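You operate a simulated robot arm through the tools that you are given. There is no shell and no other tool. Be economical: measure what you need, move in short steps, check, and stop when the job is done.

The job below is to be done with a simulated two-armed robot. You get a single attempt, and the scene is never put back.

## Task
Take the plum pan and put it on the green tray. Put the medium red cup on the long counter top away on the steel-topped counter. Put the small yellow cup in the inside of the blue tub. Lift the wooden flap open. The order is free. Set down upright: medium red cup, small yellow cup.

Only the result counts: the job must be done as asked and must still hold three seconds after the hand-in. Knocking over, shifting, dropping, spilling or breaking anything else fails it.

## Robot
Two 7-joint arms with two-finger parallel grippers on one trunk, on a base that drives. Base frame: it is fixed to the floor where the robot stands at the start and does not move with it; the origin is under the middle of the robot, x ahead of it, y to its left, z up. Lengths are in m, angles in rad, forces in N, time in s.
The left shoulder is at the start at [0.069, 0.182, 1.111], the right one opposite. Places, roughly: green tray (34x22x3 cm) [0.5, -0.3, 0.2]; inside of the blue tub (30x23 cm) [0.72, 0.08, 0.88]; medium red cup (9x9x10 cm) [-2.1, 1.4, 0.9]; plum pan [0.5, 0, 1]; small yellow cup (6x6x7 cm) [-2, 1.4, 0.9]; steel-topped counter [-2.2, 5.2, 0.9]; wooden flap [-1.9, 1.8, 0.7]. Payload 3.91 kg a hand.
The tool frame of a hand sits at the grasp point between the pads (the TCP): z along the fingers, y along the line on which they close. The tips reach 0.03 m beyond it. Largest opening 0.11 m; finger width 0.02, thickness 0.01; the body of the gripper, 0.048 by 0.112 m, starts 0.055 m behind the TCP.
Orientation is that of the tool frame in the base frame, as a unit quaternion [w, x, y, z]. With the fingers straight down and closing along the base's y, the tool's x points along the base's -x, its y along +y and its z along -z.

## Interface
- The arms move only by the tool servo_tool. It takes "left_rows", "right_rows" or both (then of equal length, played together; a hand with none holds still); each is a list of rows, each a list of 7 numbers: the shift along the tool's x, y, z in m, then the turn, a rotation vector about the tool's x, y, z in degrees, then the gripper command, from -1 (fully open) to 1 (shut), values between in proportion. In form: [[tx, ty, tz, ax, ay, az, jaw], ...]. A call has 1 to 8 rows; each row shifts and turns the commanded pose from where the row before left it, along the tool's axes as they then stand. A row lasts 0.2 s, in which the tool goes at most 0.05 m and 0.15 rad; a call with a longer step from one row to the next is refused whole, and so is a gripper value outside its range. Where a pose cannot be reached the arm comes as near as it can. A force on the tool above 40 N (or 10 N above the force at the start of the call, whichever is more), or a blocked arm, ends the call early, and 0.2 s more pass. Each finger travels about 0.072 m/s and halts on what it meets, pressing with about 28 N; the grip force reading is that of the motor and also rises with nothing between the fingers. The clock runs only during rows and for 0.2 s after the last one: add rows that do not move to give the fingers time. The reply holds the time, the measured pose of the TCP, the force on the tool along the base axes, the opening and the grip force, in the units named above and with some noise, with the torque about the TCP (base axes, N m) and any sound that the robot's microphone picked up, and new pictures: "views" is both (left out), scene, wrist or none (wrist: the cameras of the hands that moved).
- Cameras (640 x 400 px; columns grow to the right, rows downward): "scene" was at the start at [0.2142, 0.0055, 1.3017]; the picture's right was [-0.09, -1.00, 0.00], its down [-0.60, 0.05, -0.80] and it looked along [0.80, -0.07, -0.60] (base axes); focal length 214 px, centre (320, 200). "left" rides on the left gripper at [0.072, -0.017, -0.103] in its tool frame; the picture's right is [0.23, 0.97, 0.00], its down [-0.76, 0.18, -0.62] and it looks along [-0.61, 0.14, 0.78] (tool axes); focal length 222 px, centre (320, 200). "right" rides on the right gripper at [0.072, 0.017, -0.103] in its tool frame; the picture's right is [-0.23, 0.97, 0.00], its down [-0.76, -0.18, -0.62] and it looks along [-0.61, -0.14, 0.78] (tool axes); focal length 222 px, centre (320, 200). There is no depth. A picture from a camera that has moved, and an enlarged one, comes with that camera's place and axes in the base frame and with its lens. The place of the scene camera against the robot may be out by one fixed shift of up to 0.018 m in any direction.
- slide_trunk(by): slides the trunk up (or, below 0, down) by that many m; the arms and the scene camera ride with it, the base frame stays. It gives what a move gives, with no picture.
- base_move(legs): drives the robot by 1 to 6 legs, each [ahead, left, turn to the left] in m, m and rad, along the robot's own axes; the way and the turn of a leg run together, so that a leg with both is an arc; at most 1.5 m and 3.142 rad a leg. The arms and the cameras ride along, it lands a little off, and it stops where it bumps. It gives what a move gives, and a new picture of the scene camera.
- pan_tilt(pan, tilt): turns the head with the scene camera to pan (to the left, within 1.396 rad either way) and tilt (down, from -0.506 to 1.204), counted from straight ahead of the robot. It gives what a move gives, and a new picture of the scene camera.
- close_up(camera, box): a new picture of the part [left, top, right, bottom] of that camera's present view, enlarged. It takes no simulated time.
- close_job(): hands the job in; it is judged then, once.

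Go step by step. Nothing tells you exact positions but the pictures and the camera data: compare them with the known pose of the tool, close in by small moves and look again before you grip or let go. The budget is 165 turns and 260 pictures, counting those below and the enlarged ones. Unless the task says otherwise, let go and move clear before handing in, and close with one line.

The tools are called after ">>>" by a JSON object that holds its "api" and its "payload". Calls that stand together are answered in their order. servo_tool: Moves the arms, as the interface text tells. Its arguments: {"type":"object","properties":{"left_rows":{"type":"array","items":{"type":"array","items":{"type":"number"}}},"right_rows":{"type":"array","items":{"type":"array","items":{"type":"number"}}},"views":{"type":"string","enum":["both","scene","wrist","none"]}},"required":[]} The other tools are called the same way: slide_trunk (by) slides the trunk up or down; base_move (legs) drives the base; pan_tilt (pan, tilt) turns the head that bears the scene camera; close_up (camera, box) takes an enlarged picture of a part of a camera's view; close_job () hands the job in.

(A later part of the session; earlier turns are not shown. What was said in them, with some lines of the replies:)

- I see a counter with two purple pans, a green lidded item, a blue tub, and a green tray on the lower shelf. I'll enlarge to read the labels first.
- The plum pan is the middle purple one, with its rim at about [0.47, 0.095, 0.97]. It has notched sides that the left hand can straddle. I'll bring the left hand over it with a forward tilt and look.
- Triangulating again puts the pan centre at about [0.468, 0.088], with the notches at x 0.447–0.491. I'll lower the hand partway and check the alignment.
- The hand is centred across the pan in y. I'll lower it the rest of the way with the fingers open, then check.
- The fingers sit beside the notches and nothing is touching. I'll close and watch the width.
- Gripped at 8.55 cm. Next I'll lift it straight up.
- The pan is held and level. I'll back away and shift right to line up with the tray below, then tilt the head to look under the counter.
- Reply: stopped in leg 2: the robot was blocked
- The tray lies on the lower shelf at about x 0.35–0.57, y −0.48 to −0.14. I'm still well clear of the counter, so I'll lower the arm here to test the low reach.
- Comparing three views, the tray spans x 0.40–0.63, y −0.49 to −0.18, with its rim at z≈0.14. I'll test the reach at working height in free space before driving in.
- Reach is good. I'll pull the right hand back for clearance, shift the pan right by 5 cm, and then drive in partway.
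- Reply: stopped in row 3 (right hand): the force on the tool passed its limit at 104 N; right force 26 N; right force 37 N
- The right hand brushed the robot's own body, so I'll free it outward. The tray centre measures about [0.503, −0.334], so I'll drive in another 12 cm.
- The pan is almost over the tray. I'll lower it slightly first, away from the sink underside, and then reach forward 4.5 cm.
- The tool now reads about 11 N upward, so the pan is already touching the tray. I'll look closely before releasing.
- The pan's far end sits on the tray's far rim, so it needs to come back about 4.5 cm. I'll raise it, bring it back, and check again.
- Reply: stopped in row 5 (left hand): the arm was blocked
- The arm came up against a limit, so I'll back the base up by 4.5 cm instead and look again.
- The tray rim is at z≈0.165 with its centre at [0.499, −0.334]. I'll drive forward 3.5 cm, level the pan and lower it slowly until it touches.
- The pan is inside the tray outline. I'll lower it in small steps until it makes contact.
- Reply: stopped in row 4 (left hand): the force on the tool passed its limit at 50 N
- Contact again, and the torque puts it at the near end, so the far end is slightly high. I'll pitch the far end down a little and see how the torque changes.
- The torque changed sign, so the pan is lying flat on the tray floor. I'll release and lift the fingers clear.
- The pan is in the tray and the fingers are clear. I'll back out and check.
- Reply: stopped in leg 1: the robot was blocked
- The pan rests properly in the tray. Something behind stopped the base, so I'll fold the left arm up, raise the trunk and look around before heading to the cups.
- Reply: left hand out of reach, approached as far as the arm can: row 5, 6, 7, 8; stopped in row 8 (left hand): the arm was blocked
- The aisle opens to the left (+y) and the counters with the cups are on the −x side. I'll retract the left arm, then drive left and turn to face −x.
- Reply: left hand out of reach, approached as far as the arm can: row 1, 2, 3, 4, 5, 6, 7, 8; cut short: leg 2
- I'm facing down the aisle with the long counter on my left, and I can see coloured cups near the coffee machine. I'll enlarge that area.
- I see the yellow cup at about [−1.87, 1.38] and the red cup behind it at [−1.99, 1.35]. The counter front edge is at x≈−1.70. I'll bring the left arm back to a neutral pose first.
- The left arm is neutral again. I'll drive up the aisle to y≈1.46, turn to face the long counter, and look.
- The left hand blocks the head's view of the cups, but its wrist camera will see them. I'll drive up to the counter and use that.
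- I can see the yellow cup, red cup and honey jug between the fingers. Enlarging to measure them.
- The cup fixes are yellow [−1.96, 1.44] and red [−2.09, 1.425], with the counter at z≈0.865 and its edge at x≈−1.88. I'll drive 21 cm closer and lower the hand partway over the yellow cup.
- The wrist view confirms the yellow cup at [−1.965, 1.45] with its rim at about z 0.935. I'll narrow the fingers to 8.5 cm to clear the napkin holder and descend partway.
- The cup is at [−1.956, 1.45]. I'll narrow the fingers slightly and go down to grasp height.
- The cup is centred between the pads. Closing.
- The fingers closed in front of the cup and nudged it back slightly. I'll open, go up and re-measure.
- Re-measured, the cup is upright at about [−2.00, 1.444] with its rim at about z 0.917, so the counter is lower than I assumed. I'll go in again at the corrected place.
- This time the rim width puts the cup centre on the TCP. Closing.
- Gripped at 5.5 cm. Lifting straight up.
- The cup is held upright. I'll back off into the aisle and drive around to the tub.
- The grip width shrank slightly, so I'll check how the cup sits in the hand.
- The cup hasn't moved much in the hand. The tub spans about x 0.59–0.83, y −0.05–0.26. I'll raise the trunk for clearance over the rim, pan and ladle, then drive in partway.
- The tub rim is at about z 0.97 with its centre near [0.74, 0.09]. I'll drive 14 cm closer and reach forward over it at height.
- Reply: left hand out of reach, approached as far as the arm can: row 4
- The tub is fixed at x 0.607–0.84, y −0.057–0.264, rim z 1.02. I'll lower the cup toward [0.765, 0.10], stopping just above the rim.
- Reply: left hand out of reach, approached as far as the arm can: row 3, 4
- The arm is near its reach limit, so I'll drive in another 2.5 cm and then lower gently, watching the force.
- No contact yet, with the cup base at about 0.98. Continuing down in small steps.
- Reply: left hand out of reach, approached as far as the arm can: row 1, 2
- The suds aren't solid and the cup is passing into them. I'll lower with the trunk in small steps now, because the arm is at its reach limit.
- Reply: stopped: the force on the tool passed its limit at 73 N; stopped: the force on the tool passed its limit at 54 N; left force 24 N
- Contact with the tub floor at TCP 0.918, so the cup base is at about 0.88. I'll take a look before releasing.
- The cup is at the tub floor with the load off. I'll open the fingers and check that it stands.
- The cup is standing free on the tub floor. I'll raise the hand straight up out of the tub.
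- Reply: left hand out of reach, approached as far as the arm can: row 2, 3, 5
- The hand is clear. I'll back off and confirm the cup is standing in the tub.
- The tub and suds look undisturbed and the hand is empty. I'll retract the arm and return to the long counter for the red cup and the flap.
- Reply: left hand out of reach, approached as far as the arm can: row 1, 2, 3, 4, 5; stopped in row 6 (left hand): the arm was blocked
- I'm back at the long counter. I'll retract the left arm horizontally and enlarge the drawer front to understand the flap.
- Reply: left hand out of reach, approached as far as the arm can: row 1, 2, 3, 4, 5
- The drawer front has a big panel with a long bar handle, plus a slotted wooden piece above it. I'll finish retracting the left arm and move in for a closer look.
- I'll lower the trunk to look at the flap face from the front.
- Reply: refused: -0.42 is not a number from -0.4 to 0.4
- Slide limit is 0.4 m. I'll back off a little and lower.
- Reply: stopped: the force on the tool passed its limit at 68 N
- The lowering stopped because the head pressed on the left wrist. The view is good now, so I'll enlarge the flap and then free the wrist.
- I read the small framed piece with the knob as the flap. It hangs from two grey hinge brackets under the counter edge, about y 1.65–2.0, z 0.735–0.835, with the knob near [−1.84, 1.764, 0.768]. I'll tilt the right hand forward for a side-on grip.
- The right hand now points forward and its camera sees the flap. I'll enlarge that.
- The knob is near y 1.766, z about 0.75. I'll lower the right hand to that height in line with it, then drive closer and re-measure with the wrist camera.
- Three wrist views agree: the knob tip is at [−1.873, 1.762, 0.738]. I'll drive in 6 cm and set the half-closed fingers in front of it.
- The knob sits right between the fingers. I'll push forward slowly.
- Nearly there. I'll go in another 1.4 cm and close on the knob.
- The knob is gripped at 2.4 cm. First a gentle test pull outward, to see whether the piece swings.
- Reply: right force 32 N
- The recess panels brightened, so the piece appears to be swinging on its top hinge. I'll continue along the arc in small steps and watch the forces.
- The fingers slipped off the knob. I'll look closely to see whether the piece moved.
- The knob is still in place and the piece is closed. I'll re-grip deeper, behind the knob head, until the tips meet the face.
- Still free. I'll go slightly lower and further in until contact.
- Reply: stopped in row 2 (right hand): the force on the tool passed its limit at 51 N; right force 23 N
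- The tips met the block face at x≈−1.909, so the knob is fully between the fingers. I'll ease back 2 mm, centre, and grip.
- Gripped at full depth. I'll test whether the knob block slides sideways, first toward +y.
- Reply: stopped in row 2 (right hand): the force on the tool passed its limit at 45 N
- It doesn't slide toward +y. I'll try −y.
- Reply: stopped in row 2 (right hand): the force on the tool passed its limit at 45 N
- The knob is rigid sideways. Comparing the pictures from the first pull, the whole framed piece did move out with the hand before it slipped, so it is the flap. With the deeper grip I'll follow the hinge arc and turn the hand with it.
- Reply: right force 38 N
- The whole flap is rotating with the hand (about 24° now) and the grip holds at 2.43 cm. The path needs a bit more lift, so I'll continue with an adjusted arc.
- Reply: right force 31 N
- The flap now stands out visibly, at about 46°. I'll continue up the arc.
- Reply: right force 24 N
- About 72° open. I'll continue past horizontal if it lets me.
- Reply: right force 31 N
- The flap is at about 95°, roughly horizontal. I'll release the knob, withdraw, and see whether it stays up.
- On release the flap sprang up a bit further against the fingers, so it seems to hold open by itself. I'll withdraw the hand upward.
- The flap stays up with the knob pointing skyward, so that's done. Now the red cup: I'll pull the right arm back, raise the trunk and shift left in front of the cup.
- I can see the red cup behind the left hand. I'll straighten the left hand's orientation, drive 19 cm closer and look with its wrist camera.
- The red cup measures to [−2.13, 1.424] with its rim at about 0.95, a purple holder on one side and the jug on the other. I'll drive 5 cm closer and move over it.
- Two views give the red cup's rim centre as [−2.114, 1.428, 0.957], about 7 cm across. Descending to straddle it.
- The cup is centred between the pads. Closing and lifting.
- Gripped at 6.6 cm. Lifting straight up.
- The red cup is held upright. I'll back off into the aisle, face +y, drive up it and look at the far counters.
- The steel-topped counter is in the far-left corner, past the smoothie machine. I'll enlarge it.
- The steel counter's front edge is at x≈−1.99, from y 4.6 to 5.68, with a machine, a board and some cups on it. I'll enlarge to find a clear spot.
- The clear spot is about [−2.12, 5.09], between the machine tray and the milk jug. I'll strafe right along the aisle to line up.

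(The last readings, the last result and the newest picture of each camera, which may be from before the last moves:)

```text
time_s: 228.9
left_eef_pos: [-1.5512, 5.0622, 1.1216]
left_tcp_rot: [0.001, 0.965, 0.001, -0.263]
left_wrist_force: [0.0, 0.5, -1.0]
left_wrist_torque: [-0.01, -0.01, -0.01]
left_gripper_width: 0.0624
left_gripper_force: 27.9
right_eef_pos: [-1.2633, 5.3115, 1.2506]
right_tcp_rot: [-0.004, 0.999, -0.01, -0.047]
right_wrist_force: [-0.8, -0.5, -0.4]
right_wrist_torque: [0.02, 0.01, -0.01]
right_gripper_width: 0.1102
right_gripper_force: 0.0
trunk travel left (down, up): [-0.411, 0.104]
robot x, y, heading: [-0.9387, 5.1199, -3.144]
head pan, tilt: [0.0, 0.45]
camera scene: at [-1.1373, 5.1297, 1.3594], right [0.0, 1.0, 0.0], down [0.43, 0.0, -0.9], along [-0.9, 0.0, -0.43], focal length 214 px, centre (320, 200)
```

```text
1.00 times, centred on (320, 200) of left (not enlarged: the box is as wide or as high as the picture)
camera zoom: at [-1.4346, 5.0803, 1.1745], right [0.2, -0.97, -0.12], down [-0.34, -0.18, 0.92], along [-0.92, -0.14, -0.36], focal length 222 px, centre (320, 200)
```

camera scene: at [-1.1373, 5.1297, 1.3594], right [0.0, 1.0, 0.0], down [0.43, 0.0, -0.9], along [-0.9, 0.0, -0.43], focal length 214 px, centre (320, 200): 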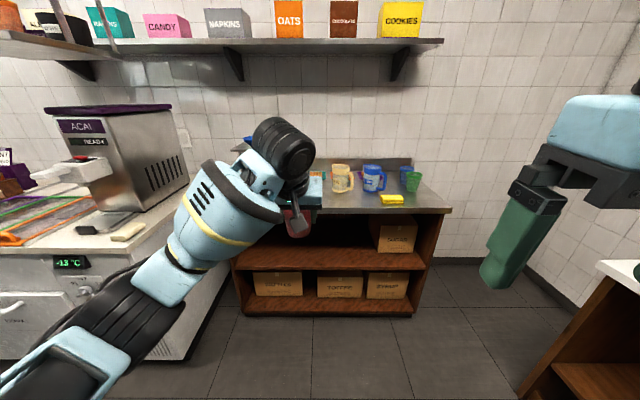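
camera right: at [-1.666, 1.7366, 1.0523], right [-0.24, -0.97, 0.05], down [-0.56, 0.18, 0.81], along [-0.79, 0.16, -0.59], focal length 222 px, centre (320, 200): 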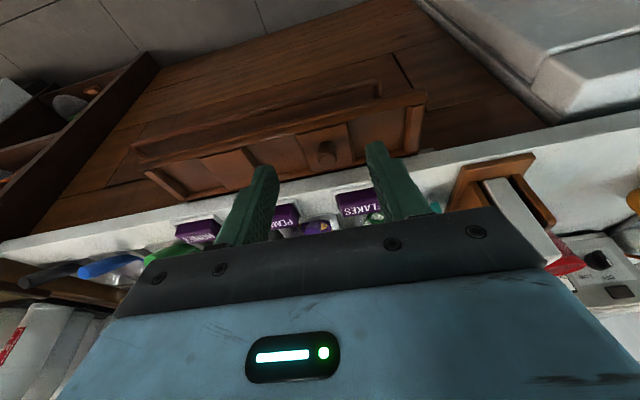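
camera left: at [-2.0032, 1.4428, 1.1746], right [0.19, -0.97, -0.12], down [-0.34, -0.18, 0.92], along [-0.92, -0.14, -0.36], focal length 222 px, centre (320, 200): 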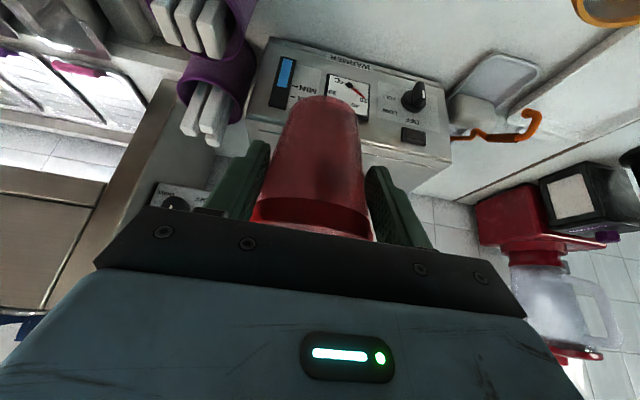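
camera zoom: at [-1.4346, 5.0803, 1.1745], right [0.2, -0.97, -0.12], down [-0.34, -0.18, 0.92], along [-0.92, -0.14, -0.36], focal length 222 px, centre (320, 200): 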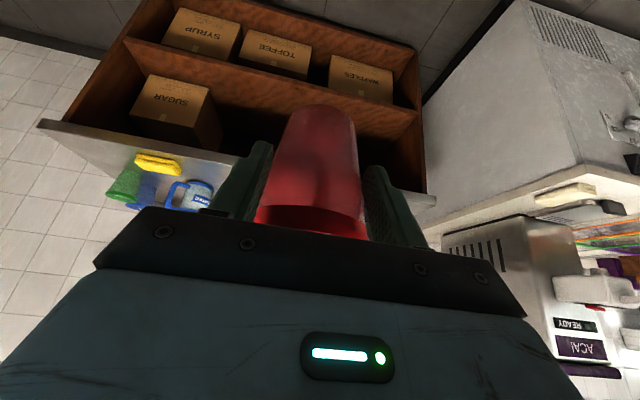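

Lined up and clear. I'll drive in 35 cm and look down at the counter top.

>>> {"api": "base_move", "payload": {"legs": [[0.38, -0.02, 0]]}}

>>> {"api": "close_up", "payload": {"camera": "left", "box": [0, 0, 640, 400]}}

```text
time_s: 231.3
left_eef_pos: [-1.9331, 5.0834, 1.1232]
left_tcp_rot: [0.0, 0.965, 0.0, -0.264]
left_wrist_force: [-0.3, 0.6, -0.5]
left_wrist_torque: [-0.01, 0.02, -0.02]
left_gripper_width: 0.062
left_gripper_force: 27.4
right_eef_pos: [-1.6442, 5.3321, 1.2508]
right_tcp_rot: [-0.004, 0.999, -0.011, -0.048]
right_wrist_force: [-0.8, 0.6, 0.3]
right_wrist_torque: [0.02, -0.05, 0.01]
right_gripper_width: 0.1101
right_gripper_force: 0.0
trunk travel left (down, up): [-0.411, 0.104]
robot x, y, heading: [-1.3192, 5.142, -3.14]
head pan, tilt: [0.0, 0.45]
camera scene: at [-1.5189, 5.1495, 1.3593], right [0.0, 1.0, 0.0], down [0.44, 0.0, -0.9], along [-0.9, 0.0, -0.44], focal length 214 px, centre (320, 200)
```

scene: 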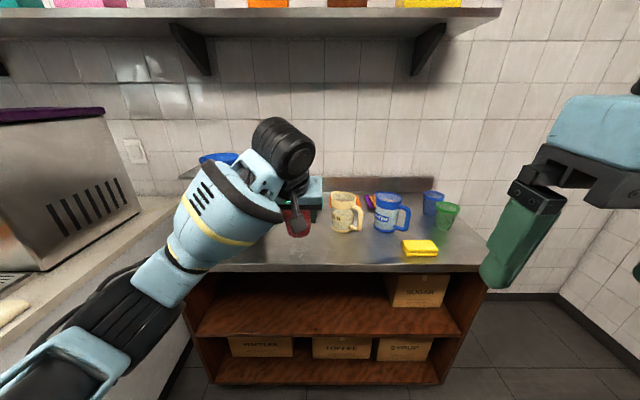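

```text
1.00 times, centred on (320, 200) of left (not enlarged: the box is as wide or as high as the picture)
camera zoom: at [-1.8161, 5.1006, 1.1745], right [0.2, -0.97, -0.12], down [-0.34, -0.18, 0.92], along [-0.92, -0.14, -0.36], focal length 222 px, centre (320, 200)
```

zoom: 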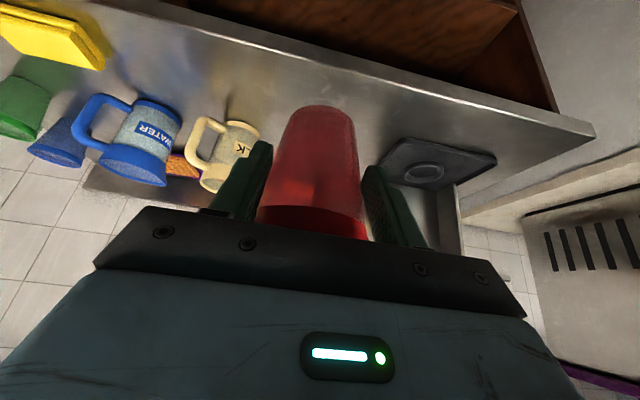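

The machine tray ends at y≈4.90 and the milk jug starts at about 5.19, with the counter edge at x≈−2.02. So I'll place the cup at [−2.14, 5.07]. Driving in and lowering to just above.

>>> {"api": "base_move", "payload": {"legs": [[0.17, 0, 0]]}}

>>> {"api": "servo_tool", "payload": {"left_rows": [[0.0086, 0.003, 0.0327, 0, 0, 0, 1], [0.0086, 0.003, 0.0327, 0, 0, 0, 1], [0.0086, 0.003, 0.0327, 0, 0, 0, 1], [0.0086, 0.003, 0.0327, 0, 0, 0, 1], [0, 0, 0, 0, 0, 0, 1]]}}

```text
time_s: 232.8
left_eef_pos: [-2.1032, 5.0834, 1.1219]
left_tcp_rot: [0.0, 0.964, -0.001, -0.265]
left_wrist_force: [-0.5, -0.6, -0.3]
left_wrist_torque: [-0.01, 0.0, -0.02]
left_gripper_width: 0.062
left_gripper_force: 27.9
right_eef_pos: [-1.8147, 5.3322, 1.2519]
right_tcp_rot: [-0.004, 0.999, -0.012, -0.048]
right_wrist_force: [-0.6, 0.2, -1.0]
right_wrist_torque: [-0.01, -0.03, 0.02]
right_gripper_width: 0.11
right_gripper_force: 0.0
trunk travel left (down, up): [-0.411, 0.104]
robot x, y, heading: [-1.4912, 5.1349, -3.141]
head pan, tilt: [0.0, 0.45]
camera scene: at [-1.6901, 5.1496, 1.3593], right [0.0, 1.0, 0.0], down [0.44, 0.0, -0.9], along [-0.9, 0.0, -0.44], focal length 214 px, centre (320, 200)
```

scene: 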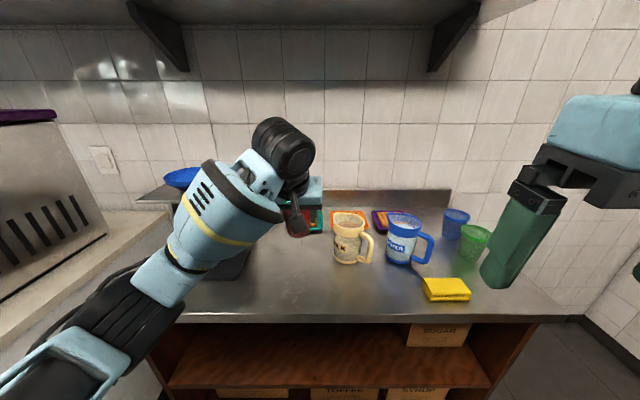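

```text
time_s: 234.0
left_eef_pos: [-2.1406, 5.0718, 0.9919]
left_tcp_rot: [-0.001, 0.964, -0.002, -0.264]
left_wrist_force: [-0.3, -1.3, -0.1]
left_wrist_torque: [-0.03, -0.02, 0.0]
left_gripper_width: 0.0617
left_gripper_force: 28.7
right_eef_pos: [-1.8128, 5.3325, 1.2514]
right_tcp_rot: [-0.004, 0.999, -0.011, -0.048]
right_wrist_force: [0.3, -0.5, 0.2]
right_wrist_torque: [0.01, 0.01, -0.02]
right_gripper_width: 0.1101
right_gripper_force: 0.1
trunk travel left (down, up): [-0.411, 0.104]
robot x, y, heading: [-1.4938, 5.1356, -3.145]
head pan, tilt: [0.0, 0.45]
camera scene: at [-1.6896, 5.1496, 1.3594], right [0.0, 1.0, 0.0], down [0.44, 0.0, -0.9], along [-0.9, 0.0, -0.44], focal length 214 px, centre (320, 200)
camera left: at [-2.0251, 5.0891, 1.0441], right [0.19, -0.97, -0.12], down [-0.34, -0.18, 0.92], along [-0.92, -0.14, -0.36], focal length 222 px, centre (320, 200)
```

scene: 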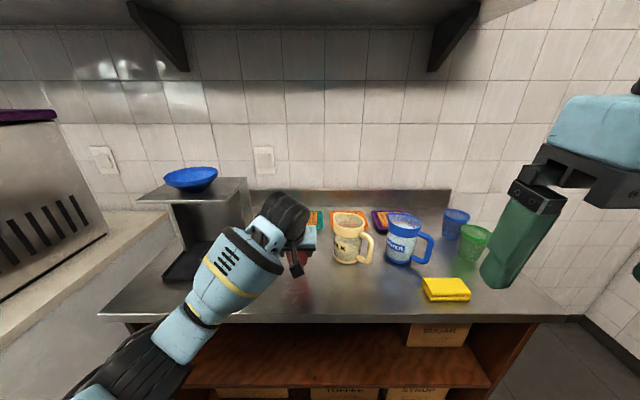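
left: 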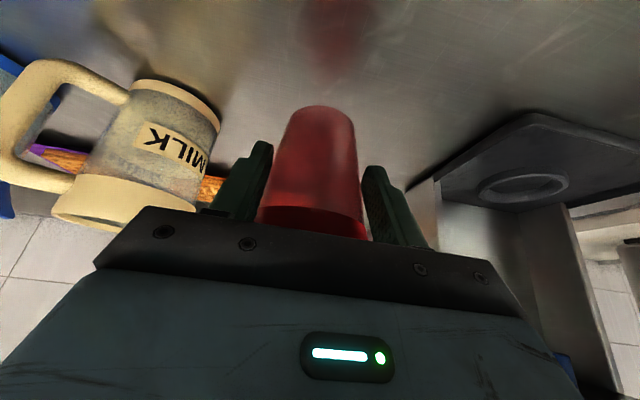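

The cup is well clear of the jug and tray, but it leans a few degrees in the grip. I'll pitch the hand back 6° to level it and lower in small steps.

>>> {"api": "servo_tool", "payload": {"left_rows": [[0, 0, 0, 0, 6, 0, 1], [0.0042, 0, 0.0091, 0, 0, 0, 1], [0.0042, 0, 0.0091, 0, 0, 0, 1], [0, 0, 0, 0, 0, 0, 1]], "views": "wrist"}}

>>> {"api": "close_up", "payload": {"camera": "scene", "box": [220, 190, 400, 303]}}

```text
time_s: 235.0
left_eef_pos: [-2.1406, 5.0728, 0.9712]
left_tcp_rot: [0.0, 0.977, -0.001, -0.214]
left_wrist_force: [0.2, -0.2, -0.3]
left_wrist_torque: [-0.01, -0.04, -0.01]
left_gripper_width: 0.0615
left_gripper_force: 28.0
right_eef_pos: [-1.8133, 5.3319, 1.2511]
right_tcp_rot: [-0.004, 0.999, -0.012, -0.049]
right_wrist_force: [0.1, 0.6, -0.2]
right_wrist_torque: [0.01, 0.04, 0.01]
right_gripper_width: 0.11
right_gripper_force: 0.0
trunk travel left (down, up): [-0.411, 0.104]
robot x, y, heading: [-1.4926, 5.1384, -3.14]
head pan, tilt: [0.0, 0.45]
camera left: at [-2.0308, 5.0897, 1.0359], right [0.2, -0.97, -0.09], down [-0.43, -0.18, 0.88], along [-0.88, -0.14, -0.46], focal length 222 px, centre (320, 200)
```

left: 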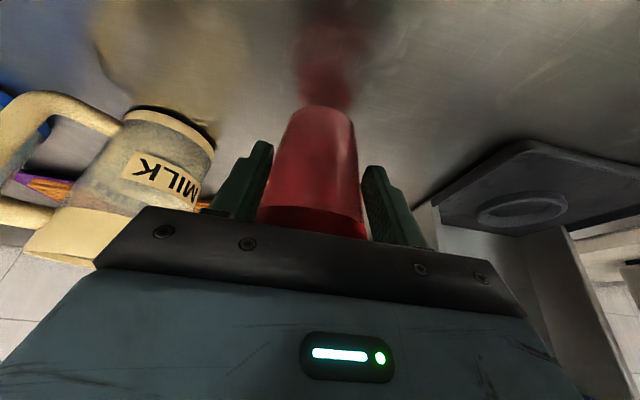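

```text
3.54 times, centred on (310, 246) of scene
camera zoom: at [-1.6898, 5.1496, 1.3594], right [0.0, 1.0, 0.0], down [0.44, 0.0, -0.9], along [-0.9, 0.0, -0.44], focal length 759 px, centre (355, 35)
```

zoom: 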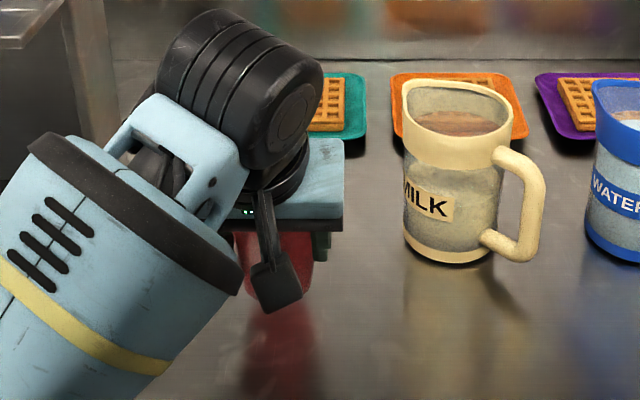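

The cup is nearly down, with its reflection close beneath. Continuing in 5 mm steps.

>>> {"api": "servo_tool", "payload": {"left_rows": [[0.0021, 0, 0.0046, 0, 0, 0, 1], [0.0021, 0, 0.0046, 0, 0, 0, 1], [0.0021, 0, 0.0046, 0, 0, 0, 1], [0, 0, 0, 0, 0, 0, 1]], "views": "wrist"}}

```text
time_s: 236.0
left_eef_pos: [-2.1403, 5.0726, 0.9566]
left_tcp_rot: [0.0, 0.977, -0.001, -0.213]
left_wrist_force: [1.2, 0.1, -0.4]
left_wrist_torque: [-0.02, -0.03, -0.01]
left_gripper_width: 0.0614
left_gripper_force: 27.5
right_eef_pos: [-1.8133, 5.3319, 1.2513]
right_tcp_rot: [-0.003, 0.999, -0.011, -0.047]
right_wrist_force: [0.0, 0.4, 0.5]
right_wrist_torque: [0.03, 0.01, 0.02]
right_gripper_width: 0.1101
right_gripper_force: 0.1
trunk travel left (down, up): [-0.411, 0.104]
robot x, y, heading: [-1.4916, 5.1346, -3.142]
head pan, tilt: [0.0, 0.45]
camera left: at [-2.03, 5.0891, 1.0209], right [0.2, -0.97, -0.09], down [-0.43, -0.18, 0.88], along [-0.88, -0.14, -0.46], focal length 222 px, centre (320, 200)
```

left: 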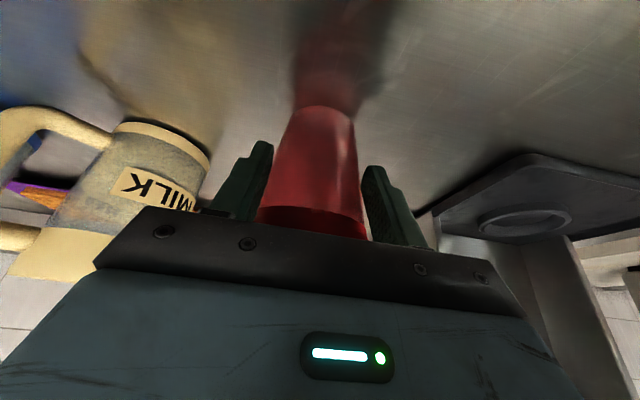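

>>> {"api": "servo_tool", "payload": {"left_rows": [[0.0017, 0, 0.0036, 0, 0, 0, 1], [0.0017, 0, 0.0036, 0, 0, 0, 1], [0.0017, 0, 0.0036, 0, 0, 0, 1], [0, 0, 0, 0, 0, 0, 1]], "views": "wrist"}}

```text
time_s: 237.0
left_eef_pos: [-2.1396, 5.072, 0.9441]
left_tcp_rot: [0.0, 0.977, 0.0, -0.215]
left_wrist_force: [2.1, 1.1, 8.1]
left_wrist_torque: [0.06, 0.4, -0.02]
left_gripper_width: 0.0574
left_gripper_force: 27.9
right_eef_pos: [-1.8122, 5.3315, 1.251]
right_tcp_rot: [-0.004, 0.999, -0.011, -0.049]
right_wrist_force: [0.4, 0.8, -0.3]
right_wrist_torque: [0.01, 0.02, -0.01]
right_gripper_width: 0.11
right_gripper_force: 0.1
trunk travel left (down, up): [-0.411, 0.104]
robot x, y, heading: [-1.4945, 5.1368, 3.141]
head pan, tilt: [0.0, 0.45]
camera left: at [-2.0297, 5.0899, 1.0092], right [0.2, -0.97, -0.1], down [-0.43, -0.18, 0.88], along [-0.88, -0.14, -0.46], focal length 222 px, centre (320, 200)
```

left: 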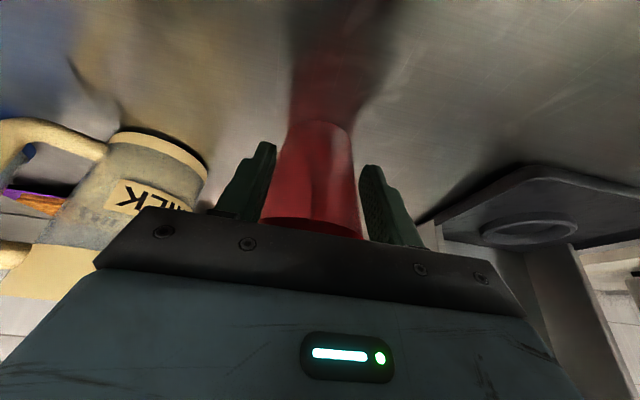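

Contact with about 8 N, so the cup is on the steel top. Releasing slowly.

>>> {"api": "servo_tool", "payload": {"left_rows": [[0, 0, 0, 0, 0, 0, -0.15], [0, 0, 0, 0, 0, 0, -0.4], [0, 0, 0, 0, 0, 0, -0.7], [0, 0, 0, 0, 0, 0, -0.7]], "views": "wrist"}}

```text
time_s: 238.0
left_eef_pos: [-2.1401, 5.0729, 0.9447]
left_tcp_rot: [0.0, 0.977, 0.0, -0.214]
left_wrist_force: [-0.3, -0.4, -0.1]
left_wrist_torque: [0.04, 0.0, 0.02]
left_gripper_width: 0.0938
left_gripper_force: 0.0
right_eef_pos: [-1.8146, 5.3318, 1.2519]
right_tcp_rot: [-0.005, 0.999, -0.012, -0.049]
right_wrist_force: [0.0, 0.1, -0.3]
right_wrist_torque: [0.0, 0.02, -0.02]
right_gripper_width: 0.1102
right_gripper_force: 0.0
trunk travel left (down, up): [-0.411, 0.104]
robot x, y, heading: [-1.492, 5.1319, -3.14]
head pan, tilt: [0.0, 0.45]
camera left: at [-2.0303, 5.0894, 1.0085], right [0.21, -0.97, -0.09], down [-0.43, -0.18, 0.88], along [-0.88, -0.14, -0.46], focal length 222 px, centre (320, 200)
```

left: 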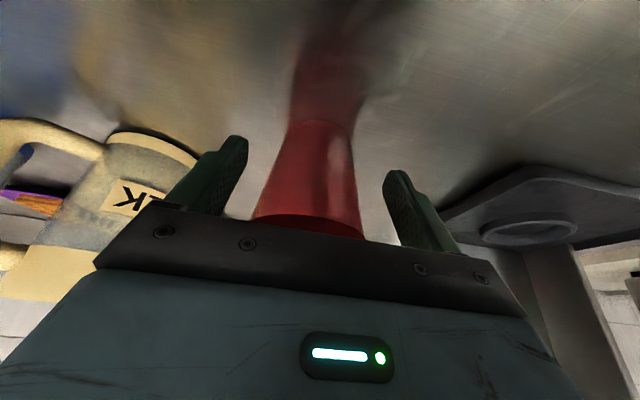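

The cup stands free. Retreating straight up.

>>> {"api": "servo_tool", "payload": {"left_rows": [[-0.0063, 0, -0.0136, 0, 0, 0, -0.7], [-0.0125, 0, -0.0272, 0, 0, 0, -0.7], [-0.0125, 0, -0.0272, 0, 0, 0, -0.7], [-0.0125, 0, -0.0272, 0, 0, 0, -0.7], [-0.0125, 0, -0.0272, 0, 0, 0, -0.7], [-0.0125, 0, -0.0272, 0, 0, 0, -0.7]], "views": "wrist"}}

>>> {"api": "base_move", "payload": {"legs": [[-0.4, 0, 0]]}}

>>> {"api": "close_up", "payload": {"camera": "scene", "box": [180, 160, 480, 300]}}

```text
time_s: 239.4
left_eef_pos: [-2.1389, 5.0711, 1.11]
left_tcp_rot: [0.0, 0.977, 0.0, -0.213]
left_wrist_force: [0.0, 1.1, -0.4]
left_wrist_torque: [0.02, -0.01, 0.0]
left_gripper_width: 0.0934
left_gripper_force: 0.0
right_eef_pos: [-1.8143, 5.3322, 1.2516]
right_tcp_rot: [-0.004, 0.999, -0.012, -0.049]
right_wrist_force: [0.4, 0.0, 0.2]
right_wrist_torque: [-0.02, -0.01, -0.01]
right_gripper_width: 0.1101
right_gripper_force: 0.2
trunk travel left (down, up): [-0.411, 0.104]
robot x, y, heading: [-1.4917, 5.1358, -3.144]
head pan, tilt: [0.0, 0.45]
camera left: at [-2.0298, 5.0894, 1.1742], right [0.21, -0.97, -0.09], down [-0.43, -0.18, 0.88], along [-0.88, -0.14, -0.46], focal length 222 px, centre (320, 200)
```

left: 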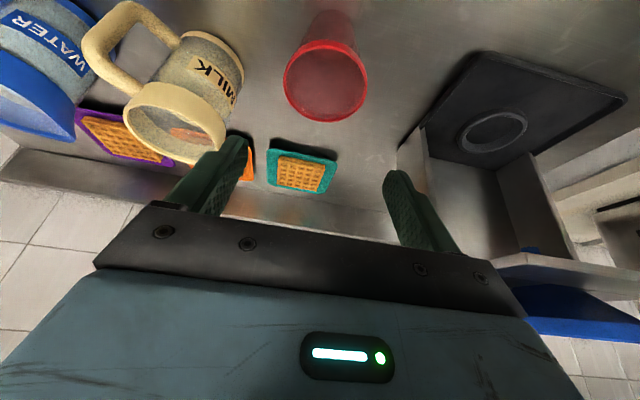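

```text
time_s: 241.9
left_eef_pos: [-1.7387, 5.0733, 1.11]
left_tcp_rot: [0.0, 0.977, -0.001, -0.214]
left_wrist_force: [0.1, -0.8, 0.2]
left_wrist_torque: [-0.03, 0.03, -0.01]
left_gripper_width: 0.0933
left_gripper_force: 0.1
right_eef_pos: [-1.4132, 5.3317, 1.2513]
right_tcp_rot: [-0.004, 0.999, -0.012, -0.048]
right_wrist_force: [0.2, -0.9, -0.5]
right_wrist_torque: [-0.01, 0.02, -0.01]
right_gripper_width: 0.1101
right_gripper_force: 0.1
trunk travel left (down, up): [-0.411, 0.104]
robot x, y, heading: [-1.0909, 5.1404, 3.14]
head pan, tilt: [0.0, 0.45]
camera scene: at [-1.2893, 5.1496, 1.3593], right [0.0, 1.0, 0.0], down [0.44, 0.0, -0.9], along [-0.9, 0.0, -0.44], focal length 214 px, centre (320, 200)
```

scene: 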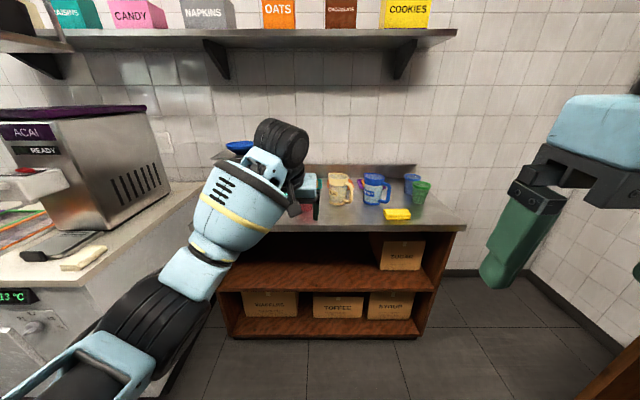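

```text
2.13 times, centred on (330, 230) of scene
camera zoom: at [-1.2893, 5.1496, 1.3593], right [0.0, 1.0, 0.0], down [0.44, 0.0, -0.9], along [-0.9, 0.0, -0.44], focal length 458 px, centre (299, 136)
```

zoom: 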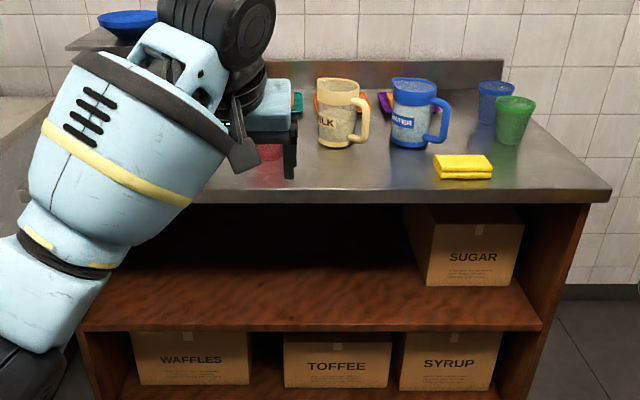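

The red cup stands upright on the steel top. Before handing in I'll drive back to check that the flap is still open.

>>> {"api": "base_move", "payload": {"legs": [[-0.1, 0, 0], [0, 0, 1.57], [1.5, 0, 0], [1.4, 0, 0]]}}

>>> {"api": "pan_tilt", "payload": {"pan": -1.2, "tilt": 0.4}}

```text
time_s: 260.6
left_eef_pos: [-0.9305, 1.5728, 1.1101]
left_tcp_rot: [0.151, 0.694, 0.687, -0.151]
left_wrist_force: [0.3, -0.1, 0.4]
left_wrist_torque: [0.02, 0.01, 0.0]
left_gripper_width: 0.0936
left_gripper_force: 0.0
right_eef_pos: [-1.1871, 1.9, 1.2509]
right_tcp_rot: [0.031, 0.717, 0.696, -0.037]
right_wrist_force: [0.2, 0.2, 0.4]
right_wrist_torque: [-0.01, 0.01, 0.05]
right_gripper_width: 0.11
right_gripper_force: 0.1
trunk travel left (down, up): [-0.411, 0.104]
robot x, y, heading: [-0.9912, 2.2219, -1.58]
head pan, tilt: [0.0, 0.45]
camera scene: at [-0.9865, 2.0326, 1.3594], right [-1.0, 0.01, 0.0], down [0.0, 0.44, -0.9], along [-0.01, -0.9, -0.44], focal length 214 px, centre (320, 200)
```

scene: 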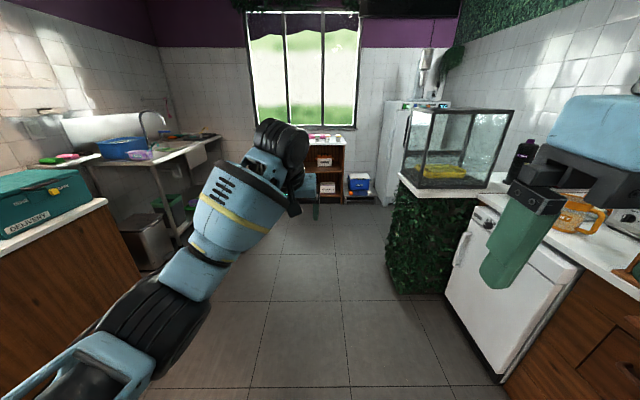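

```text
time_s: 261.9
left_eef_pos: [-0.9313, 1.5726, 1.1095]
left_tcp_rot: [0.15, 0.694, 0.687, -0.152]
left_wrist_force: [0.2, -0.7, -0.4]
left_wrist_torque: [0.02, -0.03, 0.01]
left_gripper_width: 0.0939
left_gripper_force: 0.1
right_eef_pos: [-1.1867, 1.9003, 1.2517]
right_tcp_rot: [0.031, 0.717, 0.696, -0.038]
right_wrist_force: [0.3, 0.4, 0.3]
right_wrist_torque: [-0.04, 0.03, 0.0]
right_gripper_width: 0.1098
right_gripper_force: 0.1
trunk travel left (down, up): [-0.411, 0.104]
robot x, y, heading: [-0.9875, 2.2176, -1.581]
head pan, tilt: [-1.201, 0.4]
camera scene: at [-1.0723, 2.0916, 1.364], right [-0.35, 0.94, 0.0], down [0.36, 0.14, -0.92], along [-0.86, -0.33, -0.39], focal length 214 px, centre (320, 200)
```

scene: 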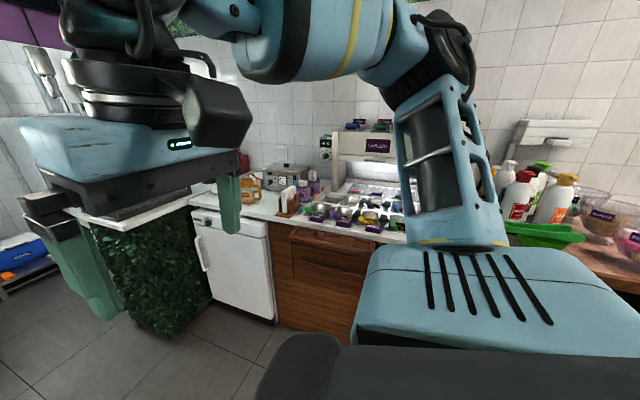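

>>> {"api": "close_up", "payload": {"camera": "scene", "box": [250, 200, 410, 300]}}

```text
4.00 times, centred on (330, 250) of scene
camera zoom: at [-1.0723, 2.0916, 1.364], right [-0.35, 0.94, 0.0], down [0.36, 0.14, -0.92], along [-0.86, -0.33, -0.39], focal length 858 px, centre (280, 0)
```

zoom: 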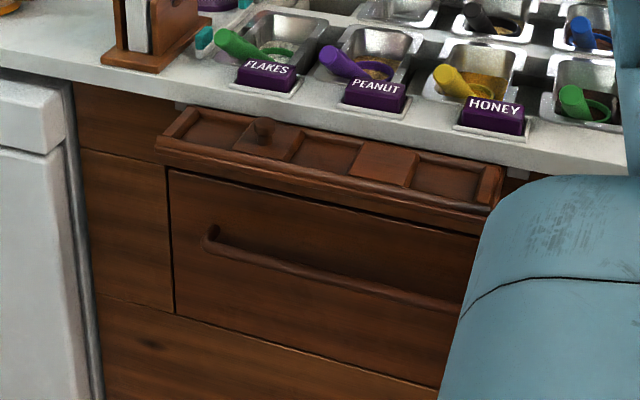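

The flap is still up and level. As a last check I'll go back to the tub and look down at the yellow cup.

>>> {"api": "base_move", "payload": {"legs": [[1.4, 0, 0], [0.73, 0, 0], [0, 0, 1.575], [0.8, 0, 0]]}}

>>> {"api": "slide_trunk", "payload": {"by": 0.1}}

>>> {"api": "base_move", "payload": {"legs": [[0.12, 0, 0]]}}

>>> {"api": "close_up", "payload": {"camera": "left", "box": [120, 0, 520, 250]}}

```text
time_s: 280.4
left_eef_pos: [0.4431, 0.1307, 1.1106]
left_tcp_rot: [0.214, 0.007, 0.977, -0.003]
left_wrist_force: [-0.2, 0.0, -1.0]
left_wrist_torque: [0.01, 0.0, -0.03]
left_gripper_width: 0.0936
left_gripper_force: 0.0
right_eef_pos: [0.115, -0.124, 1.2511]
right_tcp_rot: [0.048, 0.018, 0.999, -0.004]
right_wrist_force: [-0.1, 0.6, 0.0]
right_wrist_torque: [-0.02, -0.02, -0.02]
right_gripper_width: 0.1098
right_gripper_force: 0.0
trunk travel left (down, up): [-0.411, 0.104]
robot x, y, heading: [-0.2043, 0.0737, -0.009]
head pan, tilt: [-1.201, 0.4]
camera scene: at [-0.0597, 0.0011, 1.364], right [-0.94, -0.35, 0.0], down [-0.14, 0.36, -0.92], along [0.32, -0.86, -0.39], focal length 214 px, centre (320, 200)
```

scene: 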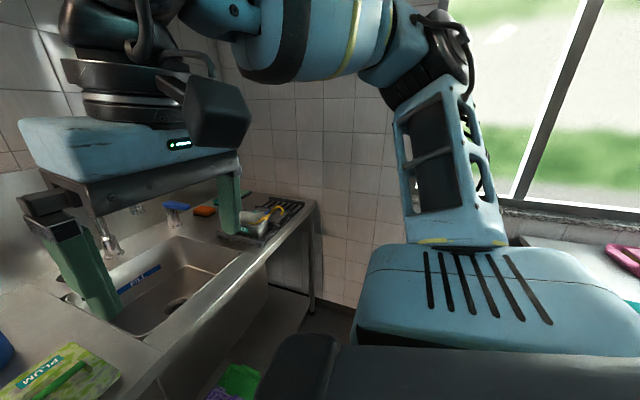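

```text
time_s: 281.7
left_eef_pos: [0.444, 0.1319, 1.2082]
left_tcp_rot: [0.213, 0.006, 0.977, 0.0]
left_wrist_force: [-0.1, 1.0, -1.0]
left_wrist_torque: [0.01, -0.01, -0.02]
left_gripper_width: 0.0939
left_gripper_force: 0.0
right_eef_pos: [0.1143, -0.1249, 1.3502]
right_tcp_rot: [0.047, 0.018, 0.999, -0.004]
right_wrist_force: [0.4, -0.1, -0.5]
right_wrist_torque: [0.0, 0.0, 0.01]
right_gripper_width: 0.1099
right_gripper_force: 0.0
trunk travel left (down, up): [-0.511, 0.004]
robot x, y, heading: [-0.1997, 0.0746, -0.01]
head pan, tilt: [-1.201, 0.4]
```

```text
time_s: 282.9
left_eef_pos: [0.5608, 0.129, 1.2087]
left_tcp_rot: [0.215, 0.008, 0.977, -0.002]
left_wrist_force: [-0.2, -0.7, -0.1]
left_wrist_torque: [-0.01, -0.01, 0.01]
left_gripper_width: 0.0934
left_gripper_force: 0.1
right_eef_pos: [0.2312, -0.1258, 1.3523]
right_tcp_rot: [0.049, 0.019, 0.999, -0.004]
right_wrist_force: [1.1, -0.3, -0.2]
right_wrist_torque: [0.01, -0.02, -0.01]
right_gripper_width: 0.1099
right_gripper_force: 0.1
trunk travel left (down, up): [-0.511, 0.004]
robot x, y, heading: [-0.0897, 0.0716, -0.015]
head pan, tilt: [-1.201, 0.4]
camera scene: at [-0.0379, 0.0007, 1.4822], right [-0.94, -0.35, 0.0], down [-0.13, 0.36, -0.92], along [0.32, -0.86, -0.39], focal length 214 px, centre (320, 200)
```

scene: 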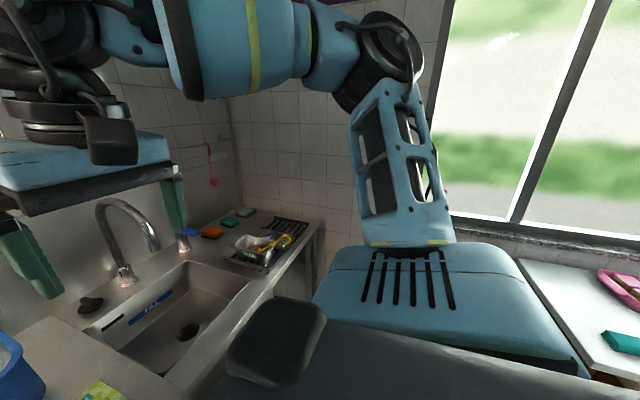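

```text
1.60 times, centred on (320, 125) of left
camera zoom: at [0.4515, 0.1139, 1.275], right [-0.19, 0.98, -0.09], down [0.43, 0.17, 0.89], along [0.88, 0.13, -0.46], focal length 355 px, centre (320, 320)
```

zoom: 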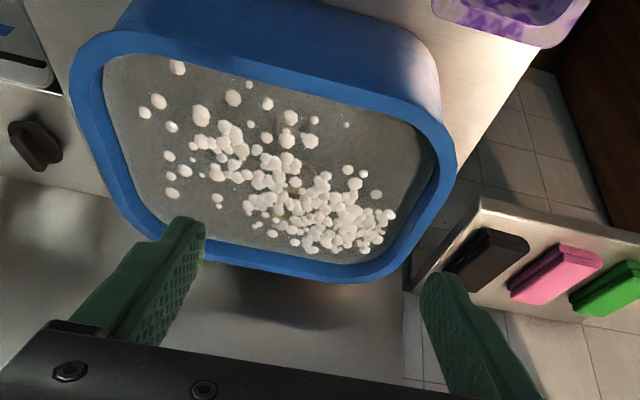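

>>> {"api": "close_up", "payload": {"camera": "left", "box": [240, 70, 370, 160]}}

```text
4.44 times, centred on (305, 115) of left
camera zoom: at [0.4515, 0.1139, 1.275], right [-0.19, 0.98, -0.09], down [0.43, 0.17, 0.89], along [0.88, 0.13, -0.46], focal length 987 px, centre (387, 578)
```

zoom: 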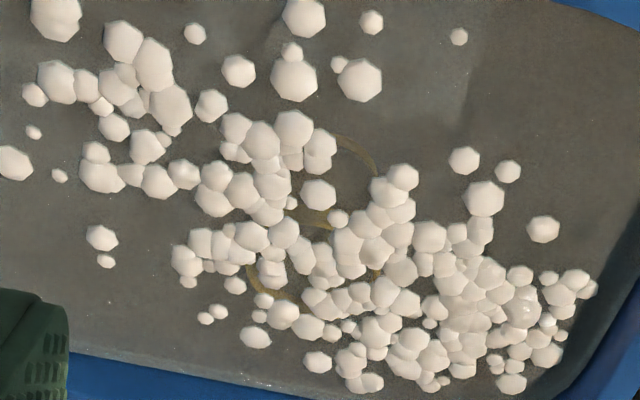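

Through the suds I can see the cup's base ring with the wider rim ring directly above it, so it is standing upright inside the tub. I'll back clear and hand in.

>>> {"api": "base_move", "payload": {"legs": [[-0.35, 0, 0]]}}

```text
time_s: 285.2
left_eef_pos: [0.2132, 0.1308, 1.21]
left_tcp_rot: [0.213, 0.01, 0.977, -0.001]
left_wrist_force: [0.0, -1.1, -0.9]
left_wrist_torque: [0.01, 0.03, -0.04]
left_gripper_width: 0.0933
left_gripper_force: 0.1
right_eef_pos: [-0.1168, -0.1229, 1.3507]
right_tcp_rot: [0.048, 0.021, 0.999, -0.005]
right_wrist_force: [-0.2, -0.9, 0.4]
right_wrist_torque: [0.03, -0.02, 0.02]
right_gripper_width: 0.1099
right_gripper_force: 0.0
trunk travel left (down, up): [-0.511, 0.004]
robot x, y, heading: [-0.4349, 0.0774, -0.015]
head pan, tilt: [-1.201, 0.4]
camera scene: at [-0.3852, 0.006, 1.4819], right [-0.94, -0.35, 0.0], down [-0.13, 0.37, -0.92], along [0.32, -0.86, -0.39], focal length 214 px, centre (320, 200)
```

scene: 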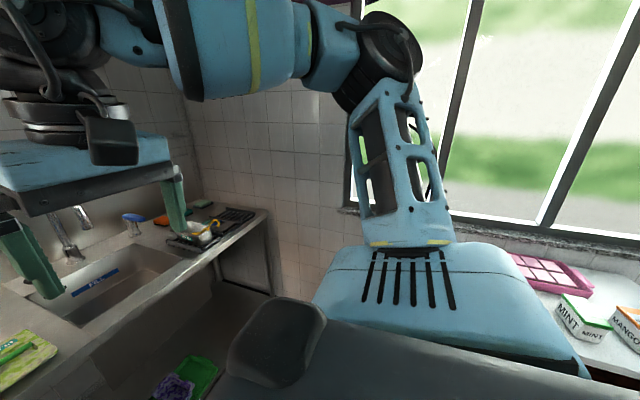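

The robot is clear, both hands are empty, and all four parts are in place. Handing in.

>>> {"api": "close_job", "payload": {}}

```text
The job is handed in.
```

I've handed the job in: the plum pan is on the green tray, the red cup is upright on the steel-topped counter, the yellow cup is upright in the blue tub (seen only through the suds), and the wooden flap was still up when I last checked.
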